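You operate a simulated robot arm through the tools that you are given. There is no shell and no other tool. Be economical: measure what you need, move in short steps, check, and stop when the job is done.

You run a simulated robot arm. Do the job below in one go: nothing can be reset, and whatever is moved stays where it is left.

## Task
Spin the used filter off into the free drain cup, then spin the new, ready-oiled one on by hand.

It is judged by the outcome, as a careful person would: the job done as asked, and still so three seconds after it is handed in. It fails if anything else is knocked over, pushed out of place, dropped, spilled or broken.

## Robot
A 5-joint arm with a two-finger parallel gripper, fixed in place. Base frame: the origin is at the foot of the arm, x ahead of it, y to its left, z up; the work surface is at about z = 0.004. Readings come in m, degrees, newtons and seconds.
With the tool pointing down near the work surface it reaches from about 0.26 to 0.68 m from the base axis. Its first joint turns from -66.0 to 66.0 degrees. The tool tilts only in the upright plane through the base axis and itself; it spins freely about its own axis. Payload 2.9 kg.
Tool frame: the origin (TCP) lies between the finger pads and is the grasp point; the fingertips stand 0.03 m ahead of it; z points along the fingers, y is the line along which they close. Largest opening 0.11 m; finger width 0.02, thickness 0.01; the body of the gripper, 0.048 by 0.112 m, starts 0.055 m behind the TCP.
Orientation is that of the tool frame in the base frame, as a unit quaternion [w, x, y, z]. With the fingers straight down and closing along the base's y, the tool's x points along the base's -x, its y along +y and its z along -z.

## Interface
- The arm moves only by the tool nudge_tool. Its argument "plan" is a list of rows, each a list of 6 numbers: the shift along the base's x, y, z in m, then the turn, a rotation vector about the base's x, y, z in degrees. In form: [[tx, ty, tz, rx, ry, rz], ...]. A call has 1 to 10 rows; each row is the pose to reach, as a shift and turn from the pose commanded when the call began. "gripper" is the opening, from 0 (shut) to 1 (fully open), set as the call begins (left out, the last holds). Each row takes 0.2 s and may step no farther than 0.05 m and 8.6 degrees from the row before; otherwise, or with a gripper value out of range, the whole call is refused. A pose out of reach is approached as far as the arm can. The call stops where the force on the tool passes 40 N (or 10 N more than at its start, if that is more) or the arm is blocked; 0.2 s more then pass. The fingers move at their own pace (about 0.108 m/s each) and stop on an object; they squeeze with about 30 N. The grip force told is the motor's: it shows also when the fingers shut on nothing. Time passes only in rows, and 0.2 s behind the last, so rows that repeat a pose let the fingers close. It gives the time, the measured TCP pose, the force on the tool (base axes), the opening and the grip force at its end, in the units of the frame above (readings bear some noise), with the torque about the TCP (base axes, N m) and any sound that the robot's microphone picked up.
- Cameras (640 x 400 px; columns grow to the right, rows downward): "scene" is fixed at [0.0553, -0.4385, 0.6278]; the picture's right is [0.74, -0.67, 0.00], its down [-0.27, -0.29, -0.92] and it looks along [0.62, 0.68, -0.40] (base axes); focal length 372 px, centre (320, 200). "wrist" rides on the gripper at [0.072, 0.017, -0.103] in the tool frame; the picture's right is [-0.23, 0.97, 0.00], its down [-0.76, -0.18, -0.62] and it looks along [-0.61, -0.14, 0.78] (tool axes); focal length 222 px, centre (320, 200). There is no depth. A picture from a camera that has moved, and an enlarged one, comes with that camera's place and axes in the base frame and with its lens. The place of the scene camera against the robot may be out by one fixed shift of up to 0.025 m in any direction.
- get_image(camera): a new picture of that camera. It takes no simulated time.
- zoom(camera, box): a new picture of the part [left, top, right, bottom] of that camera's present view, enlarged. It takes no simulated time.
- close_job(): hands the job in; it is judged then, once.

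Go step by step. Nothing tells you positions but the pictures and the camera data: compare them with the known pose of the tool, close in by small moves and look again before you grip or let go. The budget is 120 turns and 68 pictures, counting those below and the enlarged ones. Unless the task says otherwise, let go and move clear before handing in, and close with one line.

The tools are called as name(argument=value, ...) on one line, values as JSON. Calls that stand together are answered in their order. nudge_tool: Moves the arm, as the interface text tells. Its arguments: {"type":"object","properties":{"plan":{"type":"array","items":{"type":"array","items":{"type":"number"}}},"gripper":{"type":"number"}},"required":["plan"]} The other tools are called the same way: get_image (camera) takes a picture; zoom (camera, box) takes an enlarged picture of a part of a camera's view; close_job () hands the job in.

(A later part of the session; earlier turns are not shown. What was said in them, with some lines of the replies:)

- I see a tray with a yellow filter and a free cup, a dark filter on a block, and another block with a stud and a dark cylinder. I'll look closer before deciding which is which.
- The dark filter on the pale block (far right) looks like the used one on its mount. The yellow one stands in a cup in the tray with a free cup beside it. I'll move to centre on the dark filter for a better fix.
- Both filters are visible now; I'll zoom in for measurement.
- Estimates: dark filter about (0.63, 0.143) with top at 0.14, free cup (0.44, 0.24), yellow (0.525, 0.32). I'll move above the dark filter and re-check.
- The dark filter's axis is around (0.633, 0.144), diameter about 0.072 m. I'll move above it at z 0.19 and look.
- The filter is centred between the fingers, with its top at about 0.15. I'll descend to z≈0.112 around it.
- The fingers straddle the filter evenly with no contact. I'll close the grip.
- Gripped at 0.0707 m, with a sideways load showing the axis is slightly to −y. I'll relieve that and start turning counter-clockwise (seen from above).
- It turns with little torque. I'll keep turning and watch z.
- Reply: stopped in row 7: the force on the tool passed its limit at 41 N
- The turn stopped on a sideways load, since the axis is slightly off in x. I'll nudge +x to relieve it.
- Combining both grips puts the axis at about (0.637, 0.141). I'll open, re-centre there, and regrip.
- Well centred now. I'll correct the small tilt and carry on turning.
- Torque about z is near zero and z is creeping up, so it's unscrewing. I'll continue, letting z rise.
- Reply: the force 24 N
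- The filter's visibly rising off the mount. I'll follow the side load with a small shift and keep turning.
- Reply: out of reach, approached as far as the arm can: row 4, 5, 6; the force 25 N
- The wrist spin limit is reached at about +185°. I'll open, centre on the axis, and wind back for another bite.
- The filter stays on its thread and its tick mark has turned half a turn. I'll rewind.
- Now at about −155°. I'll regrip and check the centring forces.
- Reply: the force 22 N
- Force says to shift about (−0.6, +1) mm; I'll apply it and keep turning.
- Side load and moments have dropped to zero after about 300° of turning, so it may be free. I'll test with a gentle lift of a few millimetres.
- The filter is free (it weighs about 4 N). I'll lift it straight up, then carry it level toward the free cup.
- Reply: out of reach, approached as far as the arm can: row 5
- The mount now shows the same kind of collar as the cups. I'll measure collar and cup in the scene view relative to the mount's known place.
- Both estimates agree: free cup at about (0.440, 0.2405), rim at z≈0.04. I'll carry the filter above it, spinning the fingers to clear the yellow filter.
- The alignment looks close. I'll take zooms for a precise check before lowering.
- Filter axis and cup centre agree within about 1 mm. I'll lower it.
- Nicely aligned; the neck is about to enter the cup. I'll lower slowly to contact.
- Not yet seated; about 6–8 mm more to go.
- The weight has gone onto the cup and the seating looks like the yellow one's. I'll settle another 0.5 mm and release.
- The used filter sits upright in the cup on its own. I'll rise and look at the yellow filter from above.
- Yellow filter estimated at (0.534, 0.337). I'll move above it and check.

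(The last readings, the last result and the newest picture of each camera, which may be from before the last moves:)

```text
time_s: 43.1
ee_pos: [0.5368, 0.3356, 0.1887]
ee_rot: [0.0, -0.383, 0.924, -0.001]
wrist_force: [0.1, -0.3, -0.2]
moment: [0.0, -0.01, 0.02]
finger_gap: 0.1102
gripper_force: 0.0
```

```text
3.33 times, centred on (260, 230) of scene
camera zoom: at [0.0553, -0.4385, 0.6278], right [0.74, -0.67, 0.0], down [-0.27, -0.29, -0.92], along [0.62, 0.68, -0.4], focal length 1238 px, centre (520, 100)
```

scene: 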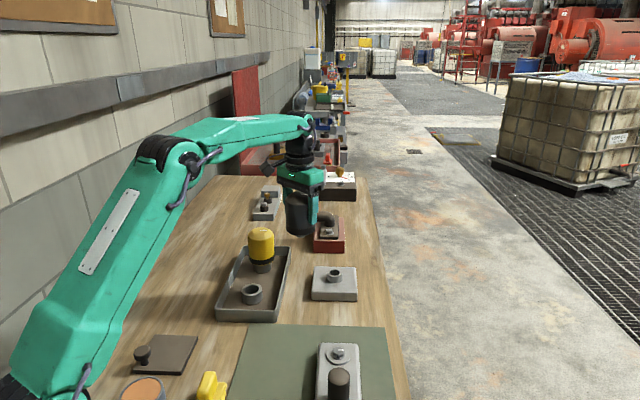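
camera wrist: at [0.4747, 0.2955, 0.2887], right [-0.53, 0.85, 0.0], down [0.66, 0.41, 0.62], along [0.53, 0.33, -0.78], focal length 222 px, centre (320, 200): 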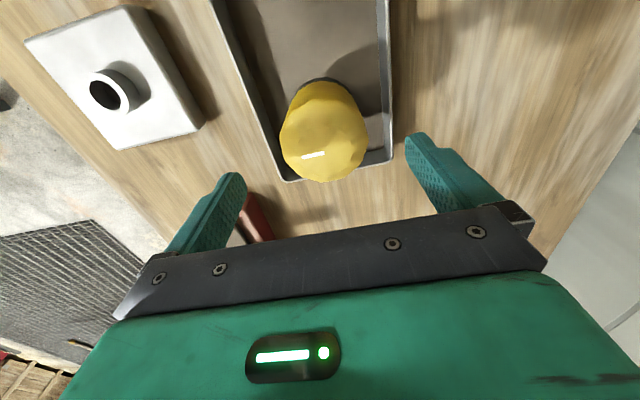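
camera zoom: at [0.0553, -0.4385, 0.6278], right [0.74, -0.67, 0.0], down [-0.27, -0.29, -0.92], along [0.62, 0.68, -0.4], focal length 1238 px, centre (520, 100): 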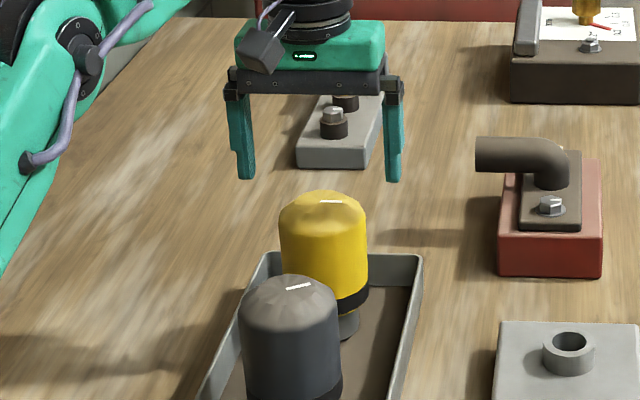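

Centred within a few millimetres; with a small forward correction I'll descend around the yellow filter to z≈0.102.

nudge_tool(plan=[[0.0022, 0.0014, -0.02, 0, 0, 0], [0.0022, 0.0014, -0.04, 0, 0, 0], [0.0022, 0.0014, -0.06, 0, 0, 0], [0.0022, 0.0014, -0.075, 0, 0, 0], [0.0022, 0.0014, -0.087, 0, 0, 0], [0.0022, 0.0014, -0.087, 0, 0, 0]])

get_image(camera="wrist")

zoom(camera="scene", box=[200, 170, 320, 290])

```text
time_s: 44.5
ee_pos: [0.5384, 0.3382, 0.1023]
ee_rot: [-0.001, -0.383, 0.924, -0.001]
wrist_force: [-0.2, -0.4, -0.6]
moment: [-0.01, 0.01, 0.03]
finger_gap: 0.1104
gripper_force: 0.0
```

```text
31 pictures are left
camera wrist: at [0.4783, 0.2987, 0.203], right [-0.53, 0.85, 0.0], down [0.66, 0.41, 0.62], along [0.53, 0.33, -0.78], focal length 222 px, centre (320, 200)
```

wrist: 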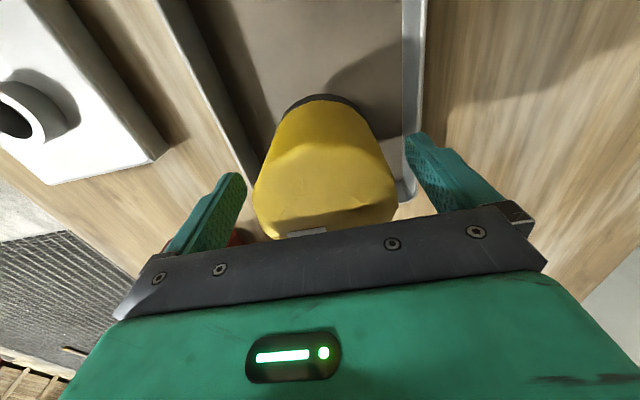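

```text
3.33 times, centred on (260, 230) of scene
camera zoom: at [0.0553, -0.4385, 0.6278], right [0.74, -0.67, 0.0], down [-0.27, -0.29, -0.92], along [0.62, 0.68, -0.4], focal length 1238 px, centre (520, 100)
```

zoom: 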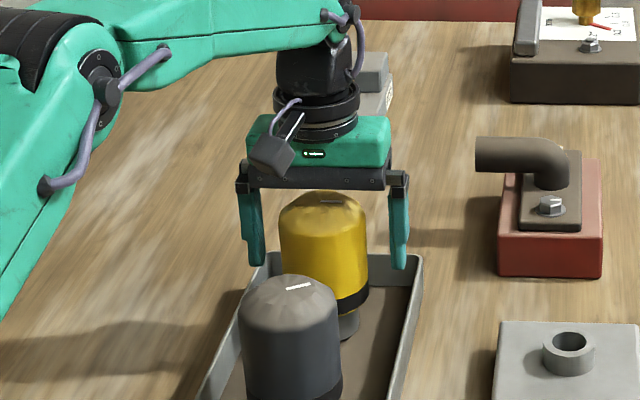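

Centred the same way as the good grip on the dark filter. I'll close.

nudge_tool(plan=[[0, 0, 0, 0, 0, 0], [0, 0, 0, 0, 0, 0], [0, 0, 0, 0, 0, 0]], gripper=0)

```text
time_s: 45.3
ee_pos: [0.5392, 0.338, 0.1026]
ee_rot: [0.0, -0.382, 0.924, 0.0]
wrist_force: [-0.8, 0.9, 1.0]
moment: [-0.04, 0.07, -0.05]
finger_gap: 0.0705
gripper_force: 29.3
```

Gripped with almost no side load. To be centred in both directions, I'll open, spin 90°, and regrip.

nudge_tool(plan=[[0, 0, 0, 0, 0, 0], [0, 0, 0, 0, 0, 0], [0, 0, 0, 0, 0, 8.5], [0, 0, 0, 0, 0, 17], [0, 0, 0, 0, 0, 25.5], [0, 0, 0, 0, 0, 34], [0, 0, 0, 0, 0, 42.5], [0, 0, 0, 0, 0, 51], [0, 0, 0, 0, 0, 59.5], [0, 0, 0, 0, 0, 68]], gripper=1)

nudge_tool(plan=[[0, 0, 0, 0, 0, 8.5], [0, 0, 0, 0, 0, 17], [0, 0, 0, 0, 0, 22], [0, 0, 0, 0, 0, 22]])

nudge_tool(plan=[[0, 0, 0, 0, 0, 0], [0, 0, 0, 0, 0, 0], [0, 0, 0, 0, 0, 0]], gripper=0)

```text
time_s: 47.5
ee_pos: [0.5387, 0.3384, 0.1022]
ee_rot: [0.001, 0.835, -0.551, 0.0]
wrist_force: [0.2, -0.4, -0.2]
moment: [0.0, 0.02, -0.01]
finger_gap: 0.1101
gripper_force: 0.1
```

```text
time_s: 48.5
ee_pos: [0.538, 0.3376, 0.1023]
ee_rot: [0.0, 0.924, -0.383, 0.0]
wrist_force: [0.4, 0.0, -0.1]
moment: [0.0, 0.05, 0.0]
finger_gap: 0.1101
gripper_force: 0.0
```

```text
time_s: 49.3
ee_pos: [0.5386, 0.3376, 0.1024]
ee_rot: [0.0, 0.924, -0.382, 0.0]
wrist_force: [0.8, 0.6, 0.8]
moment: [-0.09, -0.08, 0.05]
finger_gap: 0.071
gripper_force: 29.8
```

Centred both ways. I'll lift and carry the new filter over to the mount axis (0.6363, 0.1409), winding toward +180° on the way.

nudge_tool(plan=[[0, 0, 0.01, 0, 0, 0], [0, 0, 0.03, 0, 0, 0], [0, 0, 0.06, 0, 0, 0], [0, 0, 0.09, 0, 0, 0], [0, 0, 0.115, 0, 0, 0], [0.01, -0.03, 0.115, 0, 0, 8], [0.03, -0.07, 0.115, 0, 0, 16], [0.05, -0.11, 0.115, 0, 0, 24], [0.07, -0.15, 0.115, 0, 0, 32], [0.09, -0.185, 0.115, 0, 0, 40]])

get_image(camera="scene")

```text
time_s: 51.5
ee_pos: [0.6284, 0.1523, 0.2189]
ee_rot: [0.0, 0.999, -0.043, 0.0]
wrist_force: [-0.1, 0.2, -4.2]
moment: [0.0, 0.01, 0.0]
finger_gap: 0.071
gripper_force: 29.9
```

```text
29 pictures are left
```

scene: 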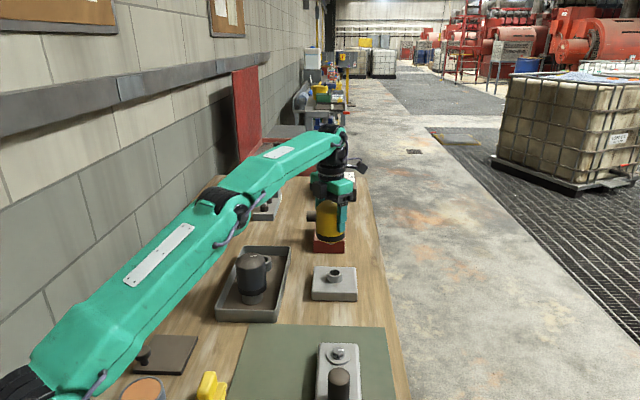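

Next, line up over the mount and lower to z≈0.14 for a look.

nudge_tool(plan=[[0.0079, -0.0115, 0, 0, 0, 0], [0.0079, -0.0115, -0.03, 0, 0, 0], [0.0079, -0.0115, -0.06, 0, 0, 0], [0.0079, -0.0115, -0.079, 0, 0, 0], [0.0079, -0.0115, -0.079, 0, 0, 0]])

zoom(camera="scene", box=[290, 210, 370, 310])

get_image(camera="wrist")

```text
time_s: 52.7
ee_pos: [0.6363, 0.1417, 0.1404]
ee_rot: [0.0, 0.999, -0.044, 0.0]
wrist_force: [-0.6, -0.7, -3.8]
moment: [0.01, -0.03, 0.0]
finger_gap: 0.0711
gripper_force: 30.0
```

```text
4.00 times, centred on (330, 260) of scene
camera zoom: at [0.0554, -0.4385, 0.6278], right [0.74, -0.67, 0.0], down [-0.27, -0.29, -0.92], along [0.62, 0.68, -0.4], focal length 1486 px, centre (280, -40)
```

zoom: 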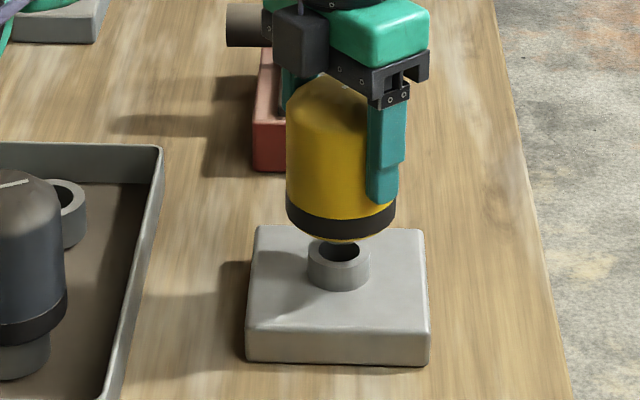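

```text
27 pictures are left
camera wrist: at [0.7077, 0.1172, 0.241], right [-0.31, -0.95, 0.0], down [-0.74, 0.24, 0.62], along [-0.59, 0.19, -0.78], focal length 222 px, centre (320, 200)
```

wrist: 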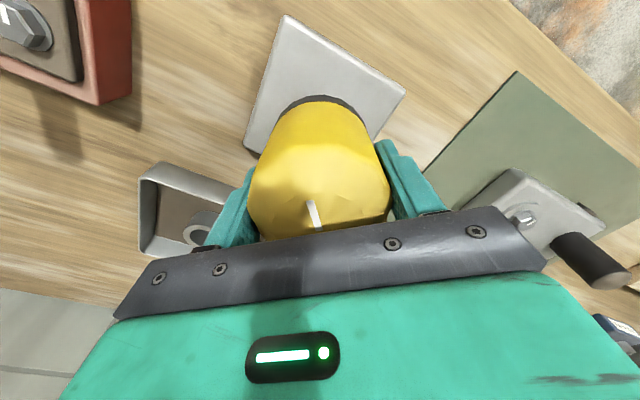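

Aligned over the collar within about 1 mm. I'll lower toward the thread start.

nudge_tool(plan=[[0, -0.0004, -0.008, 0, 0, 0], [0, -0.0004, -0.014, 0, 0, 0], [0, -0.0004, -0.017, 0, 0, 0], [0, -0.0004, -0.017, 0, 0, 0]])

nudge_tool(plan=[[0, 0, -0.001, 0, 0, 0], [0, 0, -0.002, 0, 0, 0], [0, 0, -0.002, 0, 0, 0]])

zoom(camera="scene", box=[290, 220, 370, 310])

```text
time_s: 53.7
ee_pos: [0.6355, 0.1398, 0.1217]
ee_rot: [0.001, 0.999, -0.044, 0.001]
wrist_force: [-0.2, 0.1, -3.5]
moment: [0.0, -0.01, -0.02]
finger_gap: 0.071
gripper_force: 30.0
```

```text
time_s: 54.5
ee_pos: [0.6343, 0.1402, 0.1191]
ee_rot: [0.0, 0.999, -0.043, 0.001]
wrist_force: [-3.0, 0.7, 2.1]
moment: [0.01, 0.2, -0.02]
finger_gap: 0.071
gripper_force: 30.1
```

```text
4.44 times, centred on (330, 265) of scene
camera zoom: at [0.0553, -0.4385, 0.6278], right [0.74, -0.67, 0.0], down [-0.27, -0.29, -0.92], along [0.62, 0.68, -0.4], focal length 1651 px, centre (276, -89)
```

zoom: 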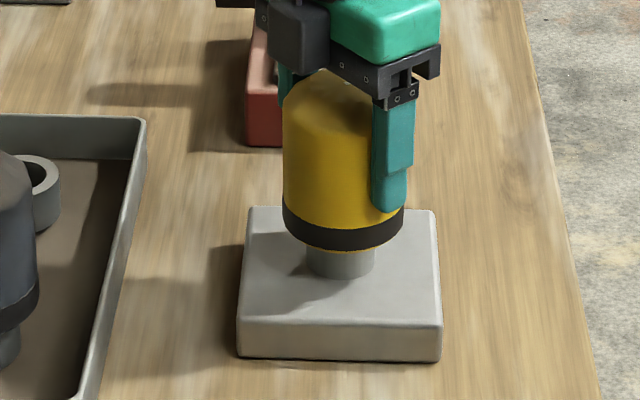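

The new filter is touching the collar at the expected height. I'll start turning clockwise with light downward follow-through.

nudge_tool(plan=[[0, 0, -0.0002, 0, 0, -8], [0, 0, -0.0004, 0, 0, -16], [0, 0, -0.0005, 0, 0, -24], [0, 0, -0.0006, 0, 0, -32], [0, 0, -0.0007, 0, 0, -40]])

```text
time_s: 55.7
ee_pos: [0.6359, 0.1413, 0.1189]
ee_rot: [0.0, 0.924, -0.383, 0.001]
wrist_force: [-8.6, 14.7, 12.9]
moment: [-0.56, 1.05, -0.01]
finger_gap: 0.0707
gripper_force: 29.6
```

nudge_tool(plan=[[-0.0004, 0.0007, 0, 0, 0, -8], [-0.0004, 0.0007, 0, 0, 0, -16], [-0.0004, 0.0007, 0, 0, 0, -24], [-0.0004, 0.0007, 0, 0, 0, -32], [-0.0004, 0.0007, 0, 0, 0, -40]])

zoom(camera="scene", box=[290, 220, 370, 310])

```text
time_s: 56.9
ee_pos: [0.6366, 0.1423, 0.1169]
ee_rot: [0.0, 0.736, -0.677, -0.001]
wrist_force: [-16.6, 8.6, 6.6]
moment: [0.07, -1.34, -0.03]
finger_gap: 0.0709
gripper_force: 29.9
```

```text
4.44 times, centred on (330, 265) of scene
camera zoom: at [0.0552, -0.4385, 0.6278], right [0.74, -0.67, 0.0], down [-0.27, -0.29, -0.92], along [0.62, 0.68, -0.4], focal length 1651 px, centre (276, -89)
```

zoom: 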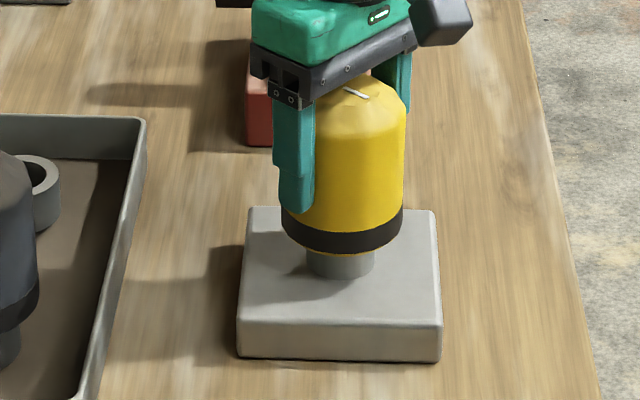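

The down-force dropped as it turned, so the thread is pulling it down. I'll continue, following the side load.

nudge_tool(plan=[[-0.0008, 0.0005, -0.0002, 0, 0, -8], [-0.0008, 0.0005, -0.0004, 0, 0, -16], [-0.0008, 0.0005, -0.0006, 0, 0, -24], [-0.0008, 0.0005, -0.0008, 0, 0, -32], [-0.0008, 0.0005, -0.001, 0, 0, -40], [-0.0008, 0.0005, -0.0012, 0, 0, -48]])

```text
time_s: 58.3
ee_pos: [0.6353, 0.1415, 0.1155]
ee_rot: [0.001, -0.396, 0.918, -0.001]
wrist_force: [32.3, -3.3, -6.0]
moment: [0.28, 1.36, 0.04]
finger_gap: 0.0709
gripper_force: 30.1
```

nudge_tool(plan=[[0.0012, 0, -0.0003, 0, 0, 0], [0.0015, 0, -0.0006, 0, 0, -8], [0.0015, 0, -0.0008, 0, 0, -16], [0.0015, 0, -0.001, 0, 0, -24], [0.0015, 0, -0.0012, 0, 0, -32]])

```text
time_s: 59.5
ee_pos: [0.6359, 0.1407, 0.1144]
ee_rot: [-0.001, -0.129, 0.992, 0.0]
wrist_force: [17.1, -17.8, -6.6]
moment: [-0.51, 0.46, 0.01]
finger_gap: 0.0709
gripper_force: 29.7
```

nudge_tool(plan=[[0.0008, -0.0009, -0.0004, 0, 0, -8], [0.0008, -0.0009, -0.0007, 0, 0, -16], [0.0008, -0.0009, -0.0009, 0, 0, -24], [0.0008, -0.0009, -0.0011, 0, 0, -32], [0.0008, -0.0009, -0.0013, 0, 0, -40]])

zoom(camera="scene", box=[290, 220, 370, 310])

```text
time_s: 60.7
ee_pos: [0.6369, 0.1422, 0.1132]
ee_rot: [-0.003, 0.218, 0.976, -0.003]
wrist_force: [-25.3, -11.5, 2.9]
moment: [1.09, 0.04, -0.04]
finger_gap: 0.0709
gripper_force: 29.8
```

```text
4.44 times, centred on (330, 265) of scene
camera zoom: at [0.0553, -0.4385, 0.6278], right [0.74, -0.67, 0.0], down [-0.27, -0.29, -0.92], along [0.62, 0.68, -0.4], focal length 1651 px, centre (276, -89)
```

zoom: 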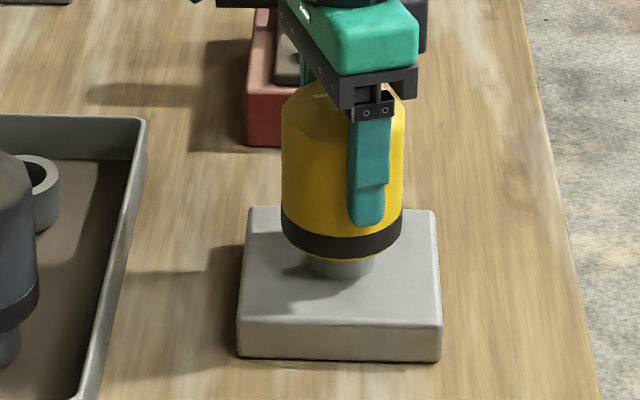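

Good progress: it's close to the original seated height. I'll continue turning until it resists.

nudge_tool(plan=[[-0.0012, -0.0005, 0, 0, 0, -8], [-0.0012, -0.0005, -0.0002, 0, 0, -16], [-0.0012, -0.0005, -0.0004, 0, 0, -24], [-0.0012, -0.0005, -0.0006, 0, 0, -32]])

```text
time_s: 61.7
ee_pos: [0.6363, 0.1423, 0.1132]
ee_rot: [0.0, 0.477, 0.879, 0.0]
wrist_force: [-19.5, 1.6, -4.0]
moment: [0.86, -1.19, 0.04]
finger_gap: 0.0707
gripper_force: 29.8
```

nudge_tool(plan=[[-0.001, 0, -0.0003, 0, 0, -8], [-0.001, 0, -0.0006, 0, 0, -16], [-0.001, 0, -0.0008, 0, 0, -24], [-0.001, 0, -0.001, 0, 0, -32], [-0.001, 0, -0.0012, 0, 0, -40]])

zoom(camera="scene", box=[290, 220, 370, 310])

```text
time_s: 62.9
ee_pos: [0.6361, 0.1408, 0.1136]
ee_rot: [0.002, 0.75, 0.662, 0.002]
wrist_force: [22.2, 8.9, -5.1]
moment: [-0.41, 1.38, 0.9]
finger_gap: 0.0709
gripper_force: 29.7
```

```text
4.44 times, centred on (330, 265) of scene
camera zoom: at [0.0554, -0.4385, 0.6278], right [0.74, -0.67, 0.0], down [-0.27, -0.29, -0.92], along [0.62, 0.68, -0.4], focal length 1651 px, centre (276, -89)
```

zoom: 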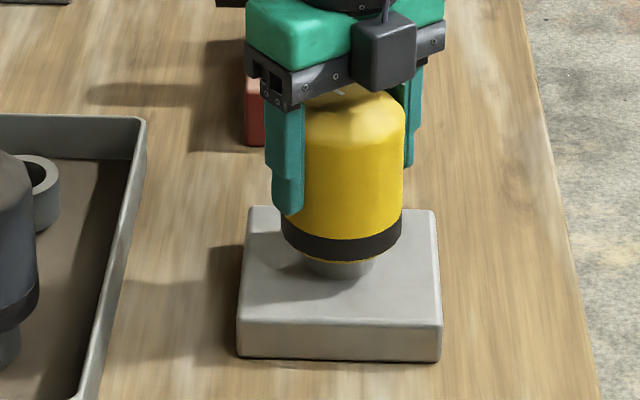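

Torque about z has appeared (0.9 N m), so the seal is starting to seat. I'll relieve the side load and snug a bit more.

nudge_tool(plan=[[0.001, 0.0004, 0, 0, 0, -6], [0.001, 0.0004, 0, 0, 0, -12], [0.001, 0.0004, 0, 0, 0, -18]])

```text
time_s: 63.7
ee_pos: [0.636, 0.1401, 0.1126]
ee_rot: [-0.001, 0.843, 0.537, -0.001]
wrist_force: [-8.4, -2.7, 4.1]
moment: [-0.13, -0.64, 0.79]
finger_gap: 0.0707
gripper_force: 30.2
```

zoom(camera="scene", box=[310, 230, 350, 290])

nudge_tool(plan=[[-0.0005, -0.0002, 0, 0, 0, -8], [-0.0005, -0.0002, 0, 0, 0, -16], [-0.0005, -0.0002, 0, 0, 0, -22]])

zoom(camera="scene", box=[310, 230, 350, 290])

```text
6.67 times, centred on (330, 260) of scene
camera zoom: at [0.0553, -0.4385, 0.6278], right [0.74, -0.67, 0.0], down [-0.27, -0.29, -0.92], along [0.62, 0.68, -0.4], focal length 2477 px, centre (253, -200)
```

zoom: 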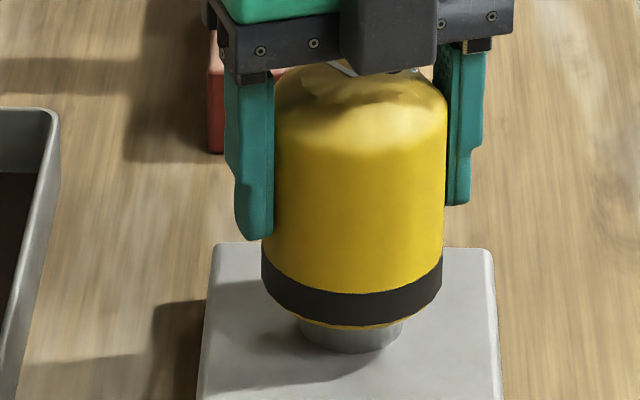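

```text
time_s: 64.5
ee_pos: [0.6356, 0.14, 0.1116]
ee_rot: [0.0, 0.931, 0.366, 0.0]
wrist_force: [0.9, -2.5, 2.5]
moment: [0.18, 0.34, 1.34]
finger_gap: 0.0708
gripper_force: 30.0
```

```text
6.67 times, centred on (330, 260) of scene
camera zoom: at [0.0553, -0.4385, 0.6278], right [0.74, -0.67, 0.0], down [-0.27, -0.29, -0.92], along [0.62, 0.68, -0.4], focal length 2477 px, centre (253, -200)
```

zoom: 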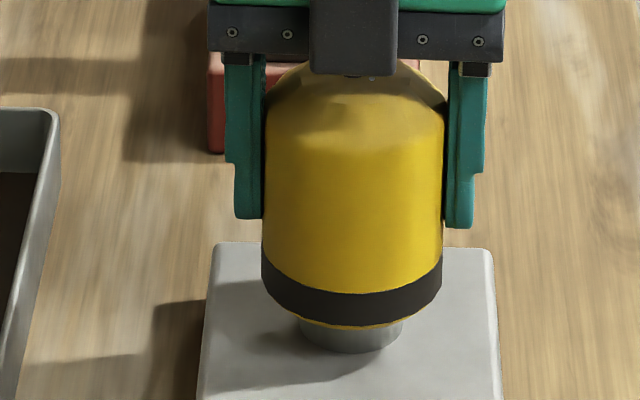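

Torque is rising to 1.3 N m, so it's getting snug. One more small turn to see whether it's at its stop.

nudge_tool(plan=[[0, 0, 0, 0, 0, -6], [0, 0, 0, 0, 0, -12], [0, 0, 0, 0, 0, -12]])

```text
time_s: 65.3
ee_pos: [0.6349, 0.1414, 0.1119]
ee_rot: [-0.001, 0.964, 0.268, 0.0]
wrist_force: [-5.4, 2.9, 0.1]
moment: [0.15, 0.19, 0.73]
finger_gap: 0.0704
gripper_force: 30.0
```

Torque fell back, so the pads probably slipped at the stop. The wrist view shows whether the tick mark has moved relative to the gripper.

zoom(camera="wrist", box=[220, 80, 420, 250])

```text
2.35 times, centred on (320, 165) of wrist
camera zoom: at [0.7077, 0.1644, 0.2121], right [0.31, -0.95, 0.0], down [-0.74, -0.24, 0.62], along [-0.59, -0.19, -0.78], focal length 523 px, centre (320, 282)
```

zoom: 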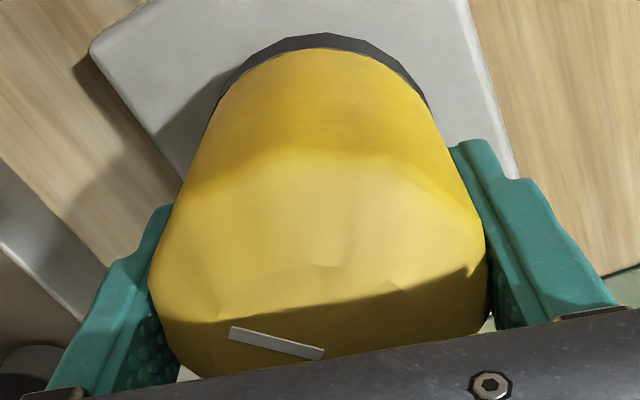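

The tick shows about 55° of pad slip, so the filter stopped dead after roughly 277°, at the same height as the old one sat. It's hand-tight, so I'll release and rise.

nudge_tool(plan=[[0, 0, 0, 0, 0, 0], [0, 0, 0, 0, 0, 0], [0, 0, 0, 0, 0, 0]], gripper=1)

nudge_tool(plan=[[0, 0, 0.02, 0, 0, 0], [0, 0, 0.05, 0, 0, 0], [0, 0, 0.08, 0, 0, 0], [-0.02, 0, 0.1, 0, 0, 0], [-0.06, 0, 0.11, 0, 0, 0], [-0.1, 0, 0.12, 0, 0, 0]])

zoom(camera="scene", box=[200, 200, 380, 330])

get_image(camera="scene")

```text
time_s: 66.1
ee_pos: [0.636, 0.1416, 0.1111]
ee_rot: [0.001, 0.963, 0.268, 0.0]
wrist_force: [0.2, -0.3, 0.1]
moment: [0.04, 0.0, -0.01]
finger_gap: 0.11
gripper_force: 0.2
```

```text
time_s: 67.5
ee_pos: [0.5352, 0.1402, 0.2305]
ee_rot: [0.0, 0.964, 0.267, 0.0]
wrist_force: [0.2, -0.8, 0.5]
moment: [-0.01, -0.01, 0.01]
finger_gap: 0.11
gripper_force: 0.1
```

```text
3.08 times, centred on (290, 265) of scene
camera zoom: at [0.0554, -0.4385, 0.6278], right [0.74, -0.67, 0.0], down [-0.27, -0.29, -0.92], along [0.62, 0.68, -0.4], focal length 1143 px, centre (412, 0)
```

zoom: 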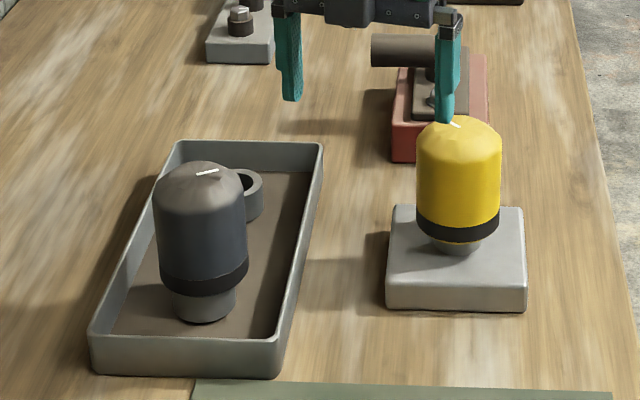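

```text
18 pictures are left
```

scene: 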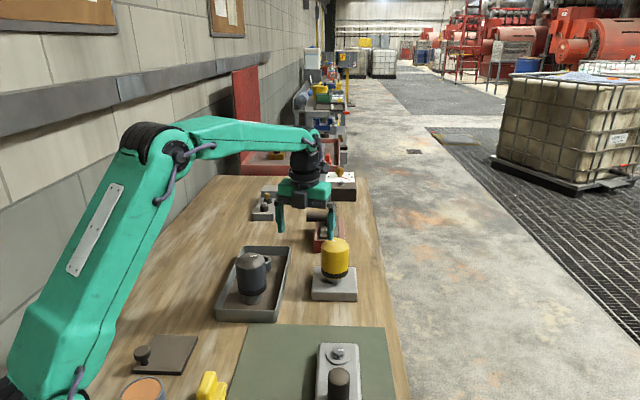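

Both filters stand where they should: the new one at the same height the old one had on the mount, the used one upright in the cup, and nothing else disturbed. Handing in.

close_job()

```text
The job is handed in.
```

The used filter is off and standing in the free drain cup. The new yellow one is spun on until it stopped turning at gripper strength, at the height the old one sat.
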